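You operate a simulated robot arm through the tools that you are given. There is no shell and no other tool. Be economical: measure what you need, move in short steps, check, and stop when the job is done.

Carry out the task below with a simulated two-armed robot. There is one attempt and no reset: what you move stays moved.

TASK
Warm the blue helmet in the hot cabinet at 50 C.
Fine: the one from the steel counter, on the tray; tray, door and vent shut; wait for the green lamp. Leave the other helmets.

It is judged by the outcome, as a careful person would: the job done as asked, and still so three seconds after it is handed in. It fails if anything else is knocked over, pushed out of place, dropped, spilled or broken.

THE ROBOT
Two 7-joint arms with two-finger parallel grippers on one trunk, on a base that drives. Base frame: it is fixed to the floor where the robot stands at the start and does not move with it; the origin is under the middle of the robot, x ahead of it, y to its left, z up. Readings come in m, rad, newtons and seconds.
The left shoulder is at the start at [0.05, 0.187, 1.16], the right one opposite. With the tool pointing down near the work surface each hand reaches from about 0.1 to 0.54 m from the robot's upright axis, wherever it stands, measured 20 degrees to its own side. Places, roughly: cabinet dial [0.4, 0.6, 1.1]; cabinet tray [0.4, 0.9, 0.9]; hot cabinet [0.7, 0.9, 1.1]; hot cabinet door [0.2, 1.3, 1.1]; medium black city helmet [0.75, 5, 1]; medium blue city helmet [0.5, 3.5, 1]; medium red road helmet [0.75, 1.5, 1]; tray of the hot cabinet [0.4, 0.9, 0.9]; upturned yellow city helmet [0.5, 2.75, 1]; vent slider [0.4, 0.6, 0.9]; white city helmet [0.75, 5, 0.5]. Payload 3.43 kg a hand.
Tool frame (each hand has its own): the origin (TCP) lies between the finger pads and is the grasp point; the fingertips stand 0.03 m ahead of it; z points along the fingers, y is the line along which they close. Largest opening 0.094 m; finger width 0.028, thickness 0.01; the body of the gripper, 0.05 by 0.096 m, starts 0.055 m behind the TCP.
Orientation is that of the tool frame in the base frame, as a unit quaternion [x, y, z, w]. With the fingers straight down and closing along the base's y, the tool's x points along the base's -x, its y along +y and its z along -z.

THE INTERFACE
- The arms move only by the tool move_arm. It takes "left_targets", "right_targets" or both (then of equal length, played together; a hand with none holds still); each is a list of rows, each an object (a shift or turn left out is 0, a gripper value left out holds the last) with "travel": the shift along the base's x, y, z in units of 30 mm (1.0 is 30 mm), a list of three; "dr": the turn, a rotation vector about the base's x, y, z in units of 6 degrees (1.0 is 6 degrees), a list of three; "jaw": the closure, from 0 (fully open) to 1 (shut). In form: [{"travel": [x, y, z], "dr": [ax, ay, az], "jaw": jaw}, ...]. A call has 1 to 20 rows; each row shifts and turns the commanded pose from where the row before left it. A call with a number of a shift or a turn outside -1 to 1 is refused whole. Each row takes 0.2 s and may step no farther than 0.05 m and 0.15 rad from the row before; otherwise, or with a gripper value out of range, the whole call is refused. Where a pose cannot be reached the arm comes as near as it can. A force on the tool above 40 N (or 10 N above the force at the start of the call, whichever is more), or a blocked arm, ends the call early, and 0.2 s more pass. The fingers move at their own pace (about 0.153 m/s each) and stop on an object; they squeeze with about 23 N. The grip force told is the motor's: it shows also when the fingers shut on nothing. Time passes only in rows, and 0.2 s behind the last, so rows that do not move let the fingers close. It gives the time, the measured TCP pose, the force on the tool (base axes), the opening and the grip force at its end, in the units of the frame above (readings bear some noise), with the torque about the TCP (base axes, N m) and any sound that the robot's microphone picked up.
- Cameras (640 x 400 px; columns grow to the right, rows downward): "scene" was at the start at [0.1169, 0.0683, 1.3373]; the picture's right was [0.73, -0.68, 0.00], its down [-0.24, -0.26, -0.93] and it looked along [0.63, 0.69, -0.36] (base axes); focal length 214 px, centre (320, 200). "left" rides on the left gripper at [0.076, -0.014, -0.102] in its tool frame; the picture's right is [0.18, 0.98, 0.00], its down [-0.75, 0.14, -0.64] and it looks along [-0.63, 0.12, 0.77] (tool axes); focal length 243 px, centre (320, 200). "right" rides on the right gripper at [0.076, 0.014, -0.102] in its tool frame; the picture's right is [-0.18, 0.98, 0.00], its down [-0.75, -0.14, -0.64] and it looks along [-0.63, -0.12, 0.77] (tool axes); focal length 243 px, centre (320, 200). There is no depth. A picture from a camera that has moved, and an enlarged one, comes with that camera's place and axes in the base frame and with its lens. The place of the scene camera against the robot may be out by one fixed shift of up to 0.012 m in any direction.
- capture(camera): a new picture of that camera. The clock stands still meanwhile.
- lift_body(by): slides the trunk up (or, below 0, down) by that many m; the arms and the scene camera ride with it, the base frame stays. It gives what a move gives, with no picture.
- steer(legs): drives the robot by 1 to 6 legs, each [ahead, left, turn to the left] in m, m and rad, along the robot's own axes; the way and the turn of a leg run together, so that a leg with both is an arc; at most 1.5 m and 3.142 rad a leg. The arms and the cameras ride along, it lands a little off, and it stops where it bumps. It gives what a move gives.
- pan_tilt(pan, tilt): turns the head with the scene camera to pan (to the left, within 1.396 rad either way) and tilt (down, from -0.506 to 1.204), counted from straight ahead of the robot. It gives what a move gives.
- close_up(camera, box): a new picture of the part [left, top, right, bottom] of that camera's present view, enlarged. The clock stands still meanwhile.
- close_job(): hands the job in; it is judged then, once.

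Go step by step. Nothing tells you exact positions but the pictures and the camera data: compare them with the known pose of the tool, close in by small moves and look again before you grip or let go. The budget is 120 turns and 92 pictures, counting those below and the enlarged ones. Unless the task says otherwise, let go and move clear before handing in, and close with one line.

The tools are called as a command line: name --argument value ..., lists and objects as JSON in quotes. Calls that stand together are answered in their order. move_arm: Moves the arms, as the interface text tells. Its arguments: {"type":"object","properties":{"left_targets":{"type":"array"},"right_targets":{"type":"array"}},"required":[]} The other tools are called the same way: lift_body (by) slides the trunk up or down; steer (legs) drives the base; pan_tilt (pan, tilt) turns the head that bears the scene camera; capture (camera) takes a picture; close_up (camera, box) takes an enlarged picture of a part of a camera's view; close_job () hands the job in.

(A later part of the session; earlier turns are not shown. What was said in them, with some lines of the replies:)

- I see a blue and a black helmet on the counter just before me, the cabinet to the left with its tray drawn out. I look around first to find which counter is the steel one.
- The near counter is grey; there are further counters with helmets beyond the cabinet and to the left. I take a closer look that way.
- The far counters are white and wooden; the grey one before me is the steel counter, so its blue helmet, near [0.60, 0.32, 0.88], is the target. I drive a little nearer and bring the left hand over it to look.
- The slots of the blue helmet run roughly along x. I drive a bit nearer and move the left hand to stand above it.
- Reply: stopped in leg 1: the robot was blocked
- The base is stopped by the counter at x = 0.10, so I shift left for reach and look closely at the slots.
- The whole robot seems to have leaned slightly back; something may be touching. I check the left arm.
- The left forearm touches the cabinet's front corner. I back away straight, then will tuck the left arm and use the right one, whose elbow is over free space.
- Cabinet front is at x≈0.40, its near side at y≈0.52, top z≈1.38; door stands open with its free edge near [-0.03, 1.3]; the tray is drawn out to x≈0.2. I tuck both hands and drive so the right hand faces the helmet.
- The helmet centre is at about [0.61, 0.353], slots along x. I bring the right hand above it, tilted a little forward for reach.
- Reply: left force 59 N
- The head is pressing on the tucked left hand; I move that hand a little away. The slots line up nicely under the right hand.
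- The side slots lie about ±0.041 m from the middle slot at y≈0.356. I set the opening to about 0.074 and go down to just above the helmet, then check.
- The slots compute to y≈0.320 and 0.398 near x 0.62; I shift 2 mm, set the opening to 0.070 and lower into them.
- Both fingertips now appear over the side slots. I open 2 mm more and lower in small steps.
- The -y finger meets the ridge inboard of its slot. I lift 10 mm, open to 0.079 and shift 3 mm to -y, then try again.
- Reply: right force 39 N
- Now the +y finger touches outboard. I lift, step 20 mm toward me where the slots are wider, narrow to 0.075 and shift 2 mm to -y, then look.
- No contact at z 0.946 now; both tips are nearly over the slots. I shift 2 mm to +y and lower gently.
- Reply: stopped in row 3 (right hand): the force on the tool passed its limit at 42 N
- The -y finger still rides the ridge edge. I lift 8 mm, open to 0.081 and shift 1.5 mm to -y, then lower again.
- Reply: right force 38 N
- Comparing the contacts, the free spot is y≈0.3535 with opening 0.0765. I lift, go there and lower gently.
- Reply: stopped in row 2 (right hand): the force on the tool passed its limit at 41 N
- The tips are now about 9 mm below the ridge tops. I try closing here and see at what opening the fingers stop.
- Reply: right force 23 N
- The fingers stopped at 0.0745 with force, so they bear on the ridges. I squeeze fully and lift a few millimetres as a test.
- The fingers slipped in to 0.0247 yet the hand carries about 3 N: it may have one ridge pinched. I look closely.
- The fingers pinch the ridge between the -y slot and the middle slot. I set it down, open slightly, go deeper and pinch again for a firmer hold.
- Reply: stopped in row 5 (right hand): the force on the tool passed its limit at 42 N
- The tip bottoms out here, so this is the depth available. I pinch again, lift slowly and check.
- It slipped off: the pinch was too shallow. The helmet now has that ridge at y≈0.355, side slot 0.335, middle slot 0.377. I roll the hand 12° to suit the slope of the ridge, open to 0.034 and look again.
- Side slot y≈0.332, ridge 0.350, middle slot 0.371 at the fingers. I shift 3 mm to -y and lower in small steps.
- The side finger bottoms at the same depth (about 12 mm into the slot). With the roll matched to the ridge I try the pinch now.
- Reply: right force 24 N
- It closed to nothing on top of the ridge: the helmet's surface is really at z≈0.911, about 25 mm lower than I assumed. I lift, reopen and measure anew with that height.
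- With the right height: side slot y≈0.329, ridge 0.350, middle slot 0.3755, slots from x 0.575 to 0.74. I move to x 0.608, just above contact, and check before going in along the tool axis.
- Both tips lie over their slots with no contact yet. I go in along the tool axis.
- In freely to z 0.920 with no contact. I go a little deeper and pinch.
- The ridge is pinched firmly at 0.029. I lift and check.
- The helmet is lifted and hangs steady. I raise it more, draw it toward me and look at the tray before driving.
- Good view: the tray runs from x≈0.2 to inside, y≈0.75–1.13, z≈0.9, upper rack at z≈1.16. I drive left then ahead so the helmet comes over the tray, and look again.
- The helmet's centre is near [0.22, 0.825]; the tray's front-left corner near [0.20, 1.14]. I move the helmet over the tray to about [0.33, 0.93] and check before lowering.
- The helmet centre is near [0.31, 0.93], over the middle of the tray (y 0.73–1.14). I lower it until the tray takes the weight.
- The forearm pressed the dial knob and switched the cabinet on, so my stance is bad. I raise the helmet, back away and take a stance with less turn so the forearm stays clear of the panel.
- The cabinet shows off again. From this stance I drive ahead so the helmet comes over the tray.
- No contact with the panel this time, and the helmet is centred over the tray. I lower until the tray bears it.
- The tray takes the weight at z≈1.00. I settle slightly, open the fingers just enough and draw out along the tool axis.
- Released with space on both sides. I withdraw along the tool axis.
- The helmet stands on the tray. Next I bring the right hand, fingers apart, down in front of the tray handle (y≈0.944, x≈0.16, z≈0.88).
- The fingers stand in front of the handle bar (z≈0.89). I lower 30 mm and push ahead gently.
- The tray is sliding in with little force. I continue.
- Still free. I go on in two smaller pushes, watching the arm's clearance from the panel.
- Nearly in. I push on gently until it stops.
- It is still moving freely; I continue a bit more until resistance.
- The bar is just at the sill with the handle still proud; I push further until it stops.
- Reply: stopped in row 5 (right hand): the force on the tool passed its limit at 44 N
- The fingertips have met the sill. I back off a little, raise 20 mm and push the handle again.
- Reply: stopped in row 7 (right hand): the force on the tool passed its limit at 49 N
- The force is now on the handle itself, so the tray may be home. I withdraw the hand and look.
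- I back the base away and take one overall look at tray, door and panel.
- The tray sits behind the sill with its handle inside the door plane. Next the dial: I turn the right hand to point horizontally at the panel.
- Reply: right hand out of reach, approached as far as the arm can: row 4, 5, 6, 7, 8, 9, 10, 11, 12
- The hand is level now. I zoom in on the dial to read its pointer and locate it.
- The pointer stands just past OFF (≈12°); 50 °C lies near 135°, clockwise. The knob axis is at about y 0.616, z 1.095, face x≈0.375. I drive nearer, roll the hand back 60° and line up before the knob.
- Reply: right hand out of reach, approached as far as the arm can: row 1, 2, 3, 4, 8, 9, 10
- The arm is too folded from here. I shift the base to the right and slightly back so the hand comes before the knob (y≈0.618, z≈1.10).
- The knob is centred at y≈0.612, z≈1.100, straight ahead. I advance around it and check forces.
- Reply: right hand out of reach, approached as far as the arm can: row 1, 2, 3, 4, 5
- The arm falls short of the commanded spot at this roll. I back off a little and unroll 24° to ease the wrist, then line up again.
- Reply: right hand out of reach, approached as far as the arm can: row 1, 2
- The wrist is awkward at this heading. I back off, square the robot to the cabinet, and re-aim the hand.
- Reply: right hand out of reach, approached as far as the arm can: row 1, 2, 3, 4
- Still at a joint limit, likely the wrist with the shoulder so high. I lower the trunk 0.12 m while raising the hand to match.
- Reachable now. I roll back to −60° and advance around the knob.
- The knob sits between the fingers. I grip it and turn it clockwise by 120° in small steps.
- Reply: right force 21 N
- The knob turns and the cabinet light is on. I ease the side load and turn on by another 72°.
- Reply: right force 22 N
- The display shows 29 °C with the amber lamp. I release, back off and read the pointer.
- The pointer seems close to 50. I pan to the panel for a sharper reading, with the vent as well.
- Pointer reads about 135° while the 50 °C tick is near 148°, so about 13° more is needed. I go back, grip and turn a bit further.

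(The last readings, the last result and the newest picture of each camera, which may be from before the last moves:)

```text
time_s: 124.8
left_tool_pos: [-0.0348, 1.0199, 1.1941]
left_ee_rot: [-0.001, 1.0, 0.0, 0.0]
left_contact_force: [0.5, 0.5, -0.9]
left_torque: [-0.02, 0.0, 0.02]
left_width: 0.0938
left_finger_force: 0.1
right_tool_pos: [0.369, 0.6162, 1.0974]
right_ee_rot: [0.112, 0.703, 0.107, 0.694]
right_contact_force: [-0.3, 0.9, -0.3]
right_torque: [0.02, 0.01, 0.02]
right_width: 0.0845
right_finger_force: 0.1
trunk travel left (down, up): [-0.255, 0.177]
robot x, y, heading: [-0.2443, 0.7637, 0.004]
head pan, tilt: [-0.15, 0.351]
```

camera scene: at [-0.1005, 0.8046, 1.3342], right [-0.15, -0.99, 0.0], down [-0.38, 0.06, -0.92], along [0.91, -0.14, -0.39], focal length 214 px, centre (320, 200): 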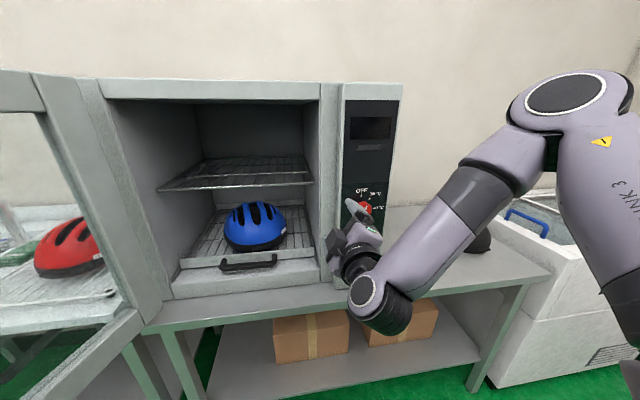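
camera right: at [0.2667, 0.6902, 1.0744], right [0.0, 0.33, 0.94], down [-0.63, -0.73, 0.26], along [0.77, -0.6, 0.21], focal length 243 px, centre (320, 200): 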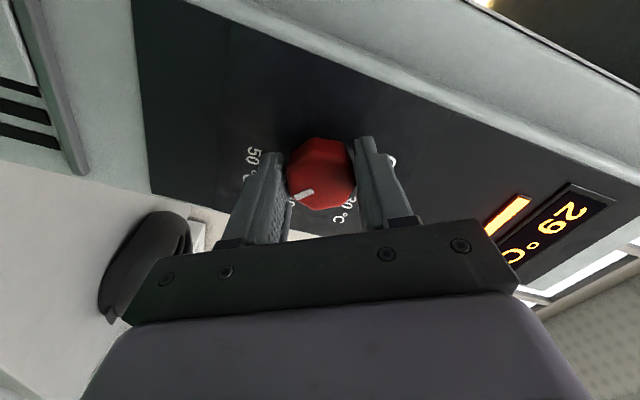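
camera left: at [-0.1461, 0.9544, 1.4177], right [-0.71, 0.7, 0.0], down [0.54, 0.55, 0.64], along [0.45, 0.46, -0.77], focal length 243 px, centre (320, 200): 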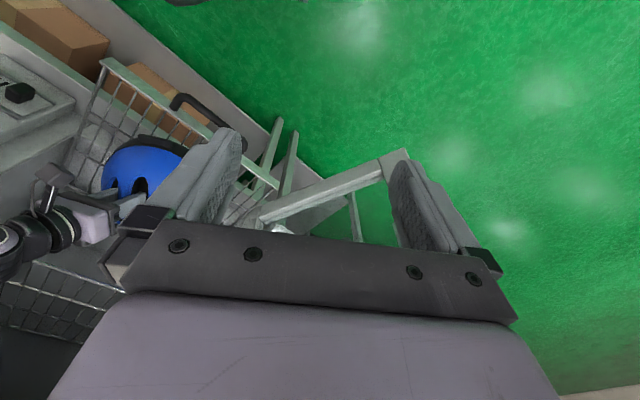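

move_arm --right_targets '[{"jaw": 1.0}, {"jaw": 1.0}, {"dr": [0.75, 0, 0]}, {"dr": [0.75, 0, 0]}, {"dr": [0.6, 0, 0]}, {"dr": [0, 0, 0]}, {"jaw": 0.1}, {"jaw": 0.1}, {"travel": [-0.9, 0, 0]}, {"travel": [-0.9, 0, 0]}, {"travel": [-0.9, 0, 0]}, {"travel": [-0.9, 0.8, 0]}, {"travel": [0, 0.9, 0]}, {"travel": [0, 0.9, -0.4]}, {"travel": [0, 0.5, -0.8]}, {"travel": [0, 0, -0.8]}, {"travel": [0, 0, -0.8]}]'

close_up --camera "scene" --box '[290, 150, 390, 240]'

```text
time_s: 128.4
left_tool_pos: [-0.0353, 1.0215, 1.1951]
left_ee_rot: [0.0, 1.0, 0.0, -0.001]
left_contact_force: [-0.1, 0.2, 0.6]
left_torque: [0.02, 0.04, 0.0]
left_width: 0.0943
left_finger_force: 0.1
right_tool_pos: [0.261, 0.7092, 1.0123]
right_ee_rot: [0.187, 0.687, 0.185, 0.677]
right_contact_force: [0.4, 0.2, 0.3]
right_torque: [0.04, 0.02, 0.03]
right_width: 0.0846
right_finger_force: 0.1
trunk travel left (down, up): [-0.255, 0.177]
robot x, y, heading: [-0.2436, 0.7619, 0.001]
head pan, tilt: [-0.15, 0.351]
```

```text
4.44 times, centred on (340, 195) of scene
camera zoom: at [-0.0978, 0.7493, 1.2187], right [-0.15, -0.99, 0.0], down [-0.34, 0.05, -0.94], along [0.93, -0.14, -0.34], focal length 953 px, centre (231, 222)
```

zoom: 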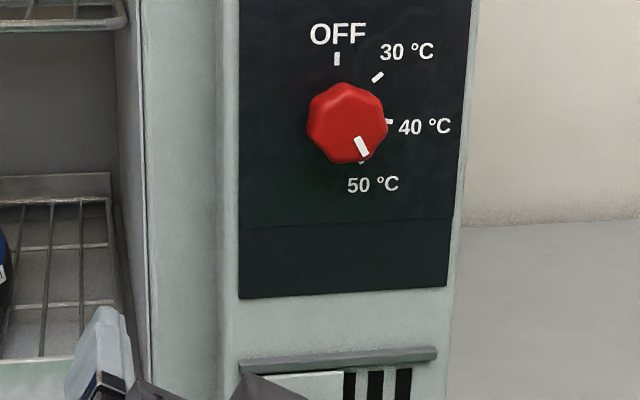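

The pointer is at 50 °C. Now the vent: its slider knob is at about [0.385, 0.636, 0.902] and must go to -y to cover the slots. I close the fingers, level the roll, lower the trunk and place the hand beside the knob.

move_arm --right_targets '[{"travel": [0, 0, 0.8], "dr": [-1, 0, 0], "jaw": 1.0}, {"travel": [0, 0, 0.8], "dr": [-1, 0, 0]}, {"dr": [-1, 0, 0]}, {"dr": [-1, 0, 0]}, {"dr": [-1, 0, 0]}, {"dr": [0, 0, 0]}]'

lift_body --by -0.17

move_arm --right_targets '[{"travel": [0.3, 0, 0.17]}, {"travel": [0.3, 0, 0]}, {"travel": [0, 0, 0]}]'

capture --camera "right"

```text
time_s: 129.8
left_tool_pos: [-0.0353, 1.0207, 1.1962]
left_ee_rot: [-0.001, 1.0, 0.0, 0.0]
left_contact_force: [1.2, 0.3, 0.2]
left_torque: [0.02, 0.0, -0.03]
left_width: 0.0942
left_finger_force: 0.1
right_tool_pos: [0.2602, 0.7103, 1.0617]
right_ee_rot: [0.005, 0.711, -0.001, 0.703]
right_contact_force: [0.2, -0.1, 0.1]
right_torque: [0.03, 0.0, 0.0]
right_width: 0.0001
right_finger_force: 22.6
trunk travel left (down, up): [-0.255, 0.177]
robot x, y, heading: [-0.2422, 0.7628, 0.002]
head pan, tilt: [-0.15, 0.351]
```

```text
time_s: 131.7
left_tool_pos: [-0.0355, 1.0212, 1.0258]
left_ee_rot: [-0.001, 1.0, 0.0, 0.0]
left_contact_force: [-0.1, -0.4, 0.3]
left_torque: [-0.01, 0.01, -0.05]
left_width: 0.0939
left_finger_force: 0.0
right_tool_pos: [0.2613, 0.7078, 0.8909]
right_ee_rot: [0.006, 0.712, 0.0, 0.702]
right_contact_force: [-0.3, 0.4, -0.2]
right_torque: [0.0, 0.03, 0.0]
right_width: 0.0
right_finger_force: 23.1
trunk travel left (down, up): [-0.085, 0.347]
robot x, y, heading: [-0.2404, 0.7616, 0.002]
head pan, tilt: [-0.15, 0.351]
```

```text
time_s: 132.5
left_tool_pos: [-0.0362, 1.0204, 1.0261]
left_ee_rot: [0.0, 1.0, 0.0, 0.0]
left_contact_force: [-0.6, -1.2, 0.2]
left_torque: [-0.04, -0.01, -0.02]
left_width: 0.0942
left_finger_force: 0.1
right_tool_pos: [0.279, 0.7099, 0.8962]
right_ee_rot: [0.006, 0.712, 0.0, 0.702]
right_contact_force: [-0.6, 0.9, 0.5]
right_torque: [0.02, -0.03, -0.02]
right_width: 0.0001
right_finger_force: 22.5
trunk travel left (down, up): [-0.085, 0.347]
robot x, y, heading: [-0.2424, 0.7655, 0.003]
head pan, tilt: [-0.15, 0.351]
```

```text
8 pictures are left
camera right: at [0.1765, 0.7248, 0.8221], right [0.01, 0.98, 0.19], down [-0.63, -0.14, 0.76], along [0.77, -0.13, 0.62], focal length 243 px, centre (320, 200)
```

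right: 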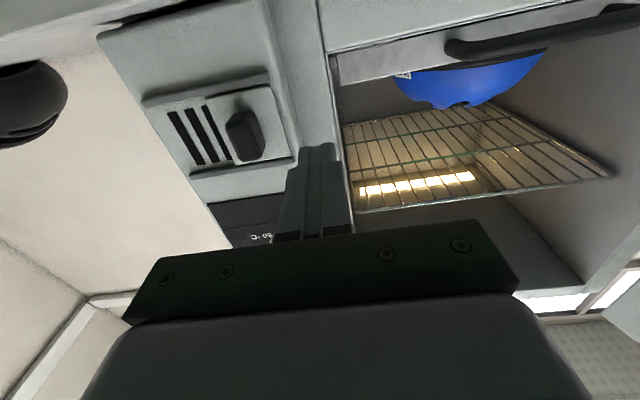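

The slider knob is at y≈0.638, z≈0.898, with the open slots to its -y side (y≈0.576). I advance beside it and push it to -y.

move_arm --right_targets '[{"travel": [0.9, 0, 0.05]}, {"travel": [0.9, 0, 0]}, {"travel": [0.8, 0, 0]}, {"travel": [0, -0.5, 0]}, {"travel": [0, -0.5, 0]}, {"travel": [0, -0.5, 0]}, {"travel": [0, -0.5, 0]}, {"travel": [0, -0.4, 0]}, {"travel": [0, -0.4, 0]}, {"travel": [0, -0.3, 0]}, {"travel": [0, -0.3, 0]}, {"travel": [0, -0.3, 0]}, {"travel": [0, 0, 0]}]'

capture --camera "right"

```text
time_s: 135.3
left_tool_pos: [-0.035, 1.0221, 1.0253]
left_ee_rot: [-0.001, 1.0, -0.001, 0.0]
left_contact_force: [-0.7, 0.1, 0.7]
left_torque: [0.02, 0.01, -0.01]
left_width: 0.094
left_finger_force: 0.1
right_tool_pos: [0.3568, 0.6012, 0.8981]
right_ee_rot: [0.002, 0.711, 0.002, 0.703]
right_contact_force: [1.5, 15.5, -0.8]
right_torque: [-0.07, 0.0, 0.4]
right_width: 0.0001
right_finger_force: 23.4
trunk travel left (down, up): [-0.085, 0.347]
robot x, y, heading: [-0.2421, 0.7622, -0.003]
head pan, tilt: [-0.15, 0.351]
```

```text
7 pictures are left
camera right: at [0.2537, 0.6165, 0.8242], right [0.0, 0.98, 0.19], down [-0.63, -0.15, 0.76], along [0.78, -0.12, 0.62], focal length 243 px, centre (320, 200)
```

right: 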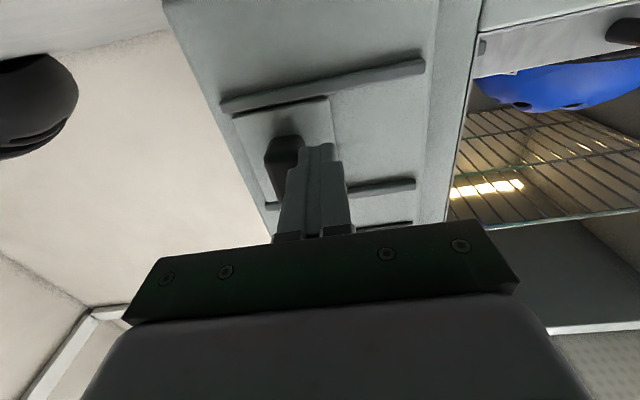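

The slots are covered. One more small push to be sure it is at its stop, then I withdraw.

move_arm --right_targets '[{"travel": [0, -0.25, 0]}, {"travel": [0, -0.2, 0]}, {"travel": [0, 0, 0]}]'

move_arm --right_targets '[{"travel": [0, 0.6, 0]}, {"travel": [-0.9, 0.2, 0]}, {"travel": [-0.9, 0, 0]}, {"travel": [-0.9, 0, 0]}, {"travel": [-0.9, 0, 0.3]}, {"travel": [-0.5, 0, 0.5]}]'

```text
time_s: 135.9
left_tool_pos: [-0.0359, 1.023, 1.025]
left_ee_rot: [-0.002, 1.0, 0.0, 0.001]
left_contact_force: [-0.1, -0.5, 0.0]
left_torque: [-0.03, -0.02, 0.03]
left_width: 0.0941
left_finger_force: 0.1
right_tool_pos: [0.3559, 0.6015, 0.8974]
right_ee_rot: [-0.007, 0.715, 0.01, 0.699]
right_contact_force: [4.6, 9.1, -1.8]
right_torque: [-0.11, 0.05, 0.22]
right_width: 0.0
right_finger_force: 23.0
trunk travel left (down, up): [-0.085, 0.347]
robot x, y, heading: [-0.2433, 0.7636, 0.004]
head pan, tilt: [-0.15, 0.351]
stopped in row 2 (right hand): the force on the tool passed its limit at 43 N (the readings are from after the stop); the commanded pose is now the measured one
```

```text
time_s: 137.3
left_tool_pos: [-0.0358, 1.0209, 1.0253]
left_ee_rot: [-0.001, 1.0, 0.001, 0.0]
left_contact_force: [-0.2, -0.2, 0.1]
left_torque: [0.02, -0.01, 0.01]
left_width: 0.0939
left_finger_force: 0.0
right_tool_pos: [0.2322, 0.622, 0.9222]
right_ee_rot: [-0.003, 0.714, 0.007, 0.7]
right_contact_force: [-1.0, -0.3, -0.5]
right_torque: [0.0, 0.02, 0.02]
right_width: 0.0
right_finger_force: 22.8
trunk travel left (down, up): [-0.085, 0.347]
robot x, y, heading: [-0.2441, 0.766, 0.004]
head pan, tilt: [-0.15, 0.351]
```

Vent is at its stop. For the door I will use the level right hand: back out, go left around the door's free edge, and push it shut from outside by driving. First I back up and go round.

lift_body --by 0.1

steer --legs '[[-0.45, 0, 0], [0, 0.87, 0]]'

pan_tilt --pan -0.3 --tilt 0.35

capture --camera "scene"

```text
time_s: 138.7
left_tool_pos: [-0.0353, 1.0215, 1.1259]
left_ee_rot: [-0.002, 1.0, -0.001, 0.0]
left_contact_force: [-0.1, -0.6, -0.3]
left_torque: [-0.03, 0.01, -0.01]
left_width: 0.0939
left_finger_force: 0.1
right_tool_pos: [0.232, 0.6211, 1.0231]
right_ee_rot: [-0.002, 0.715, 0.007, 0.699]
right_contact_force: [-0.3, -0.5, -0.7]
right_torque: [-0.01, 0.01, 0.0]
right_width: 0.0
right_finger_force: 23.3
trunk travel left (down, up): [-0.185, 0.247]
robot x, y, heading: [-0.2423, 0.7642, 0.007]
head pan, tilt: [-0.15, 0.351]
```

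```text
time_s: 148.9
left_tool_pos: [-0.4969, 1.8821, 1.1258]
left_ee_rot: [-0.001, 1.0, -0.001, 0.0]
left_contact_force: [0.0, -0.4, -0.2]
left_torque: [0.02, 0.01, 0.0]
left_width: 0.0941
left_finger_force: 0.1
right_tool_pos: [-0.2276, 1.4825, 1.0226]
right_ee_rot: [-0.003, 0.714, 0.008, 0.7]
right_contact_force: [0.0, 0.2, 0.2]
right_torque: [0.02, 0.0, 0.0]
right_width: 0.0002
right_finger_force: 22.9
trunk travel left (down, up): [-0.185, 0.247]
robot x, y, heading: [-0.7061, 1.6296, -0.0]
head pan, tilt: [-0.15, 0.351]
```

```text
time_s: 149.7
left_tool_pos: [-0.4963, 1.8828, 1.1251]
left_ee_rot: [-0.002, 1.0, 0.0, -0.001]
left_contact_force: [0.1, 0.3, 1.3]
left_torque: [0.01, -0.01, 0.0]
left_width: 0.094
left_finger_force: 0.1
right_tool_pos: [-0.2286, 1.4817, 1.0229]
right_ee_rot: [-0.002, 0.714, 0.006, 0.7]
right_contact_force: [0.0, 0.2, -0.2]
right_torque: [-0.01, -0.01, 0.0]
right_width: 0.0
right_finger_force: 23.1
trunk travel left (down, up): [-0.185, 0.247]
robot x, y, heading: [-0.7019, 1.6273, 0.004]
head pan, tilt: [-0.3, 0.351]
```

```text
6 pictures are left
camera scene: at [-0.5617, 1.5973, 1.1487], right [-0.29, -0.96, 0.0], down [-0.33, 0.1, -0.94], along [0.9, -0.27, -0.34], focal length 214 px, centre (320, 200)
```

scene: 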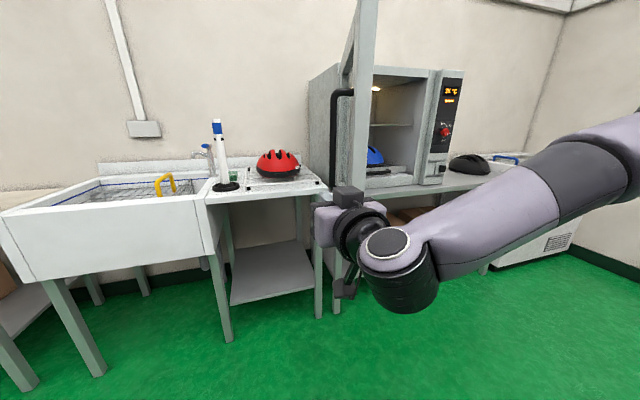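

The door stands edge-on with its handle outside at z≈1.02–1.17. I lower the hand to z≈0.945, below the handle, slide it past the edge and strafe right to swing the door.

lift_body --by -0.078

steer --legs '[[0.2, 0, 0], [0, -0.25, 0]]'

steer --legs '[[0, -0.22, 0]]'

capture --camera "scene"

```text
time_s: 150.8
left_tool_pos: [-0.4972, 1.8815, 1.0476]
left_ee_rot: [-0.001, 1.0, 0.0, 0.0]
left_contact_force: [-0.3, -0.7, 0.1]
left_torque: [-0.01, 0.02, 0.0]
left_width: 0.094
left_finger_force: 0.1
right_tool_pos: [-0.2276, 1.4825, 0.9437]
right_ee_rot: [-0.003, 0.714, 0.008, 0.7]
right_contact_force: [-0.5, 0.1, -0.3]
right_torque: [-0.02, -0.03, 0.02]
right_width: 0.0
right_finger_force: 22.6
trunk travel left (down, up): [-0.107, 0.325]
robot x, y, heading: [-0.7044, 1.6265, 0.007]
head pan, tilt: [-0.3, 0.351]
```

```text
time_s: 153.6
left_tool_pos: [-0.2988, 1.7897, 1.0479]
left_ee_rot: [-0.002, 1.0, -0.001, 0.0]
left_contact_force: [-0.4, 0.1, -0.1]
left_torque: [-0.01, 0.01, 0.01]
left_width: 0.0937
left_finger_force: 0.1
right_tool_pos: [-0.0347, 1.3936, 0.9445]
right_ee_rot: [-0.012, 0.714, 0.012, 0.7]
right_contact_force: [-10.1, 2.8, 2.1]
right_torque: [-0.19, -0.19, -0.62]
right_width: 0.0
right_finger_force: 22.6
trunk travel left (down, up): [-0.107, 0.325]
robot x, y, heading: [-0.5023, 1.5305, 0.007]
head pan, tilt: [-0.3, 0.351]
stopped in leg 2: the force on the tool passed its limit at 51 N (the readings are from after the stop); the commanded pose is now the measured one
```

```text
time_s: 154.6
left_tool_pos: [-0.2993, 1.7742, 1.0479]
left_ee_rot: [-0.003, 1.0, -0.002, 0.0]
left_contact_force: [0.2, 0.5, 0.5]
left_torque: [-0.02, 0.02, 0.0]
left_width: 0.0938
left_finger_force: 0.0
right_tool_pos: [-0.0381, 1.382, 0.9443]
right_ee_rot: [-0.018, 0.714, 0.014, 0.7]
right_contact_force: [-10.2, 2.3, 0.9]
right_torque: [-0.14, -0.18, -0.63]
right_width: 0.0
right_finger_force: 22.9
trunk travel left (down, up): [-0.107, 0.325]
robot x, y, heading: [-0.5053, 1.516, 0.009]
head pan, tilt: [-0.3, 0.351]
stopped in leg 1: the force on the tool passed its limit at 45 N (the readings are from after the stop); the commanded pose is now the measured one
```

```text
5 pictures are left
camera scene: at [-0.3637, 1.4887, 1.0709], right [-0.29, -0.96, 0.0], down [-0.33, 0.1, -0.94], along [0.9, -0.27, -0.34], focal length 214 px, centre (320, 200)
```

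scene: 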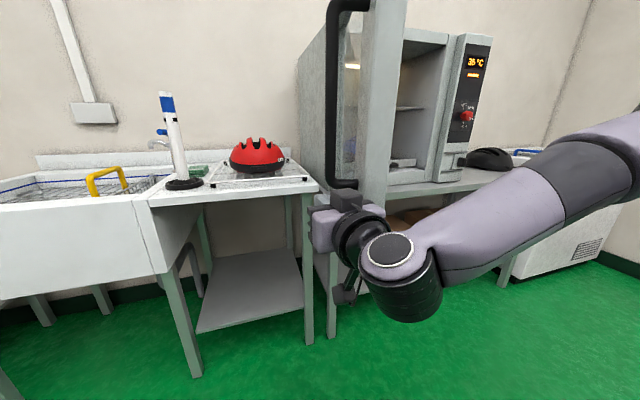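

The door's edge jammed against the gripper body. I back off 4 cm so only the fingers cross the edge, then swing it along its arc.

steer --legs '[[-0.037, 0, 0], [0, -0.18, 0]]'

steer --legs '[[0.01, -0.13, 0], [0.041, -0.12, 0]]'

capture --camera "scene"

```text
time_s: 157.2
left_tool_pos: [-0.3338, 1.5939, 1.0462]
left_ee_rot: [-0.002, 1.0, 0.0, -0.001]
left_contact_force: [-0.5, -0.1, -0.1]
left_torque: [0.03, -0.01, 0.04]
left_width: 0.094
left_finger_force: 0.1
right_tool_pos: [-0.0708, 1.2012, 0.9428]
right_ee_rot: [-0.016, 0.716, 0.013, 0.698]
right_contact_force: [0.3, -0.4, -0.1]
right_torque: [-0.01, 0.0, -0.03]
right_width: 0.0
right_finger_force: 23.0
trunk travel left (down, up): [-0.107, 0.325]
robot x, y, heading: [-0.5396, 1.3346, 0.006]
head pan, tilt: [-0.3, 0.351]
```

```text
time_s: 160.4
left_tool_pos: [-0.2808, 1.3413, 1.0474]
left_ee_rot: [-0.002, 1.0, 0.0, 0.0]
left_contact_force: [0.2, 0.2, -0.5]
left_torque: [0.02, -0.01, 0.01]
left_width: 0.094
left_finger_force: 0.1
right_tool_pos: [-0.0203, 0.9493, 0.9422]
right_ee_rot: [-0.016, 0.715, 0.014, 0.698]
right_contact_force: [-0.3, 0.1, 0.0]
right_torque: [0.01, 0.0, 0.0]
right_width: 0.0001
right_finger_force: 22.6
trunk travel left (down, up): [-0.107, 0.325]
robot x, y, heading: [-0.4867, 1.085, 0.002]
head pan, tilt: [-0.3, 0.351]
```

```text
4 pictures are left
camera scene: at [-0.3464, 1.0573, 1.0707], right [-0.29, -0.96, 0.0], down [-0.33, 0.1, -0.94], along [0.9, -0.27, -0.34], focal length 214 px, centre (320, 200)
```

scene: 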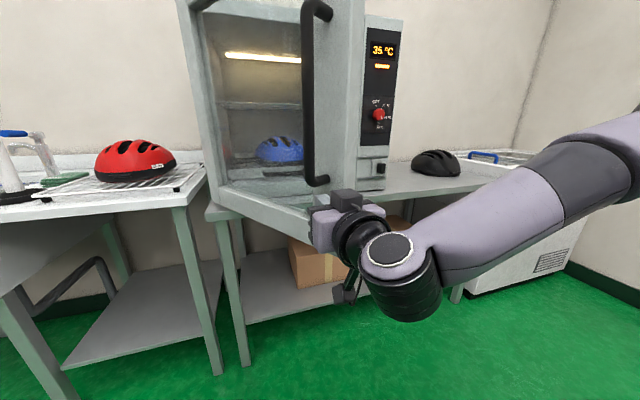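

The door is more than a third shut and the cabinet reads 35 °C. I continue pushing along the arc.

steer --legs '[[0.046, -0.094, 0], [0.098, -0.08, 0], [0.116, -0.045, 0]]'

steer --legs '[[0.1, -0.015, 0], [0.06, 0, 0]]'

capture --camera "scene"

```text
time_s: 163.7
left_tool_pos: [-0.0226, 1.1238, 1.0473]
left_ee_rot: [-0.002, 1.0, -0.001, -0.001]
left_contact_force: [0.2, -0.3, -0.4]
left_torque: [0.01, 0.0, -0.02]
left_width: 0.0937
left_finger_force: 0.0
right_tool_pos: [0.2402, 0.7323, 0.943]
right_ee_rot: [-0.016, 0.716, 0.013, 0.698]
right_contact_force: [0.1, -0.1, -0.4]
right_torque: [0.0, 0.0, 0.04]
right_width: 0.0
right_finger_force: 23.0
trunk travel left (down, up): [-0.107, 0.325]
robot x, y, heading: [-0.2299, 0.865, 0.006]
head pan, tilt: [-0.3, 0.351]
```

```text
time_s: 165.4
left_tool_pos: [0.1267, 1.1092, 1.0467]
left_ee_rot: [-0.003, 1.0, -0.002, -0.001]
left_contact_force: [-0.3, -0.2, -0.1]
left_torque: [0.0, 0.02, 0.01]
left_width: 0.0937
left_finger_force: 0.1
right_tool_pos: [0.3816, 0.7168, 0.9422]
right_ee_rot: [-0.018, 0.716, 0.014, 0.698]
right_contact_force: [-6.0, -1.8, -0.2]
right_torque: [-0.02, -0.11, -0.12]
right_width: 0.0
right_finger_force: 22.4
trunk travel left (down, up): [-0.107, 0.325]
robot x, y, heading: [-0.0857, 0.8514, -0.001]
head pan, tilt: [-0.3, 0.351]
stopped in leg 2: the force on the tool passed its limit at 88 N (the readings are from after the stop); the commanded pose is now the measured one
```

```text
3 pictures are left
camera scene: at [0.0605, 0.824, 1.0708], right [-0.29, -0.96, 0.0], down [-0.33, 0.1, -0.94], along [0.9, -0.28, -0.34], focal length 214 px, centre (320, 200)
```

scene: 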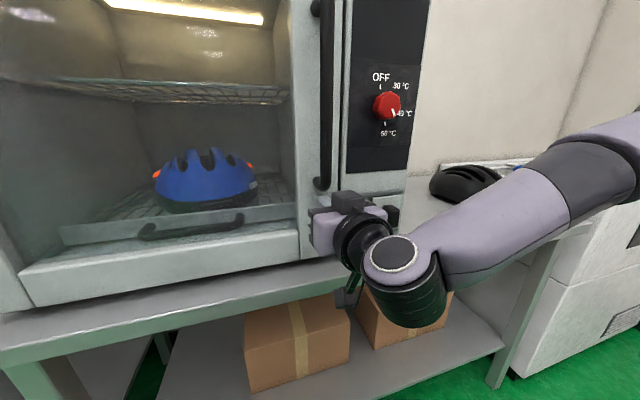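

The door is shut. I withdraw the hand, back off and wait with still rows.

steer --legs '[[-0.35, 0, 0]]'

pan_tilt --pan -0.35 --tilt 0.15

move_arm --left_targets '[{}, {}, {}, {}, {}, {}, {}, {}, {}, {}, {}, {}, {}, {}, {}, {}, {}, {}, {}, {}]'

move_arm --left_targets '[{}, {}, {}, {}, {}, {}, {}, {}, {}, {}, {}, {}, {}, {}, {}, {}, {}, {}, {}, {}]'

move_arm --left_targets '[{}, {}, {}, {}, {}, {}, {}, {}, {}, {}, {}, {}, {}, {}, {}, {}, {}, {}, {}, {}]'

close_up --camera "scene" --box '[240, 100, 440, 280]'

```text
time_s: 167.7
left_tool_pos: [-0.224, 1.1084, 1.0479]
left_ee_rot: [-0.003, 1.0, -0.001, -0.002]
left_contact_force: [0.9, 0.6, -0.8]
left_torque: [0.03, 0.01, -0.01]
left_width: 0.094
left_finger_force: 0.0
right_tool_pos: [0.0316, 0.7174, 0.9415]
right_ee_rot: [-0.019, 0.716, 0.015, 0.698]
right_contact_force: [1.0, -0.3, 0.4]
right_torque: [-0.02, 0.0, -0.01]
right_width: 0.0001
right_finger_force: 22.6
trunk travel left (down, up): [-0.107, 0.325]
robot x, y, heading: [-0.4348, 0.8503, 0.006]
head pan, tilt: [-0.3, 0.351]
```

```text
time_s: 168.4
left_tool_pos: [-0.2255, 1.1083, 1.0457]
left_ee_rot: [-0.002, 1.0, -0.001, -0.002]
left_contact_force: [-0.5, 0.6, -0.5]
left_torque: [0.02, -0.03, 0.0]
left_width: 0.094
left_finger_force: 0.1
right_tool_pos: [0.0319, 0.7166, 0.9418]
right_ee_rot: [-0.018, 0.716, 0.014, 0.698]
right_contact_force: [0.6, -0.3, -0.5]
right_torque: [0.01, 0.01, 0.01]
right_width: 0.0
right_finger_force: 22.8
trunk travel left (down, up): [-0.107, 0.325]
robot x, y, heading: [-0.4343, 0.8505, 0.004]
head pan, tilt: [-0.351, 0.15]
```

```text
time_s: 172.6
left_tool_pos: [-0.2261, 1.1088, 1.047]
left_ee_rot: [-0.002, 1.0, 0.0, -0.002]
left_contact_force: [0.7, 0.0, -0.2]
left_torque: [0.01, 0.01, 0.02]
left_width: 0.0941
left_finger_force: 0.0
right_tool_pos: [0.0314, 0.718, 0.9426]
right_ee_rot: [-0.018, 0.716, 0.014, 0.698]
right_contact_force: [0.2, -0.5, -0.8]
right_torque: [-0.03, 0.02, -0.02]
right_width: 0.0
right_finger_force: 23.0
trunk travel left (down, up): [-0.107, 0.325]
robot x, y, heading: [-0.4321, 0.8475, 0.002]
head pan, tilt: [-0.351, 0.15]
```

```text
time_s: 176.8
left_tool_pos: [-0.2257, 1.109, 1.0466]
left_ee_rot: [-0.003, 1.0, -0.001, -0.002]
left_contact_force: [-0.1, -0.4, 0.1]
left_torque: [0.01, 0.01, 0.01]
left_width: 0.0939
left_finger_force: 0.0
right_tool_pos: [0.0311, 0.7158, 0.9411]
right_ee_rot: [-0.018, 0.716, 0.014, 0.698]
right_contact_force: [0.0, 1.1, 0.6]
right_torque: [-0.01, 0.0, -0.04]
right_width: 0.0001
right_finger_force: 23.2
trunk travel left (down, up): [-0.107, 0.325]
robot x, y, heading: [-0.4354, 0.8494, 0.004]
head pan, tilt: [-0.351, 0.15]
```

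```text
time_s: 181.0
left_tool_pos: [-0.2249, 1.108, 1.0473]
left_ee_rot: [-0.003, 1.0, 0.0, -0.002]
left_contact_force: [-0.5, -0.6, 0.2]
left_torque: [0.0, 0.01, -0.02]
left_width: 0.0938
left_finger_force: 0.1
right_tool_pos: [0.0313, 0.7181, 0.9417]
right_ee_rot: [-0.018, 0.716, 0.014, 0.697]
right_contact_force: [0.0, 0.9, -0.4]
right_torque: [0.01, 0.03, -0.03]
right_width: 0.0001
right_finger_force: 23.7
trunk travel left (down, up): [-0.107, 0.325]
robot x, y, heading: [-0.4303, 0.8558, 0.007]
head pan, tilt: [-0.351, 0.15]
```

```text
2.22 times, centred on (340, 190) of scene
camera zoom: at [-0.2921, 0.8191, 1.0894], right [-0.34, -0.94, 0.0], down [-0.14, 0.05, -0.99], along [0.93, -0.34, -0.15], focal length 477 px, centre (276, 222)
```

zoom: 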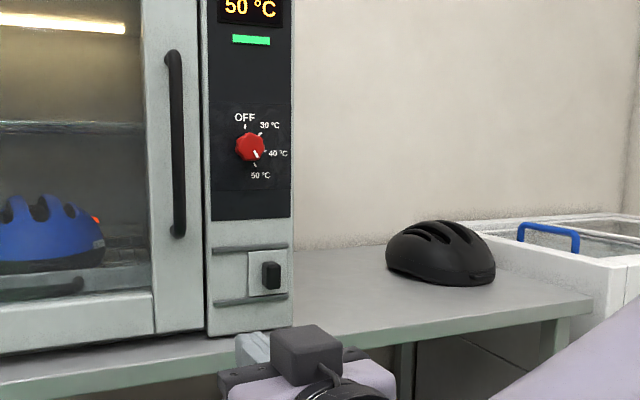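

The display shows 50 °C with the green lamp lit. The door and vent are shut, the tray is in with the blue helmet on it, and both hands are clear, so I hand in.

close_job

```text
The job is handed in.
```

The blue helmet from the steel counter is on the tray in the hot cabinet at 50 °C, with tray, door and vent shut and the green lamp lit; I left the other helmets where they were.
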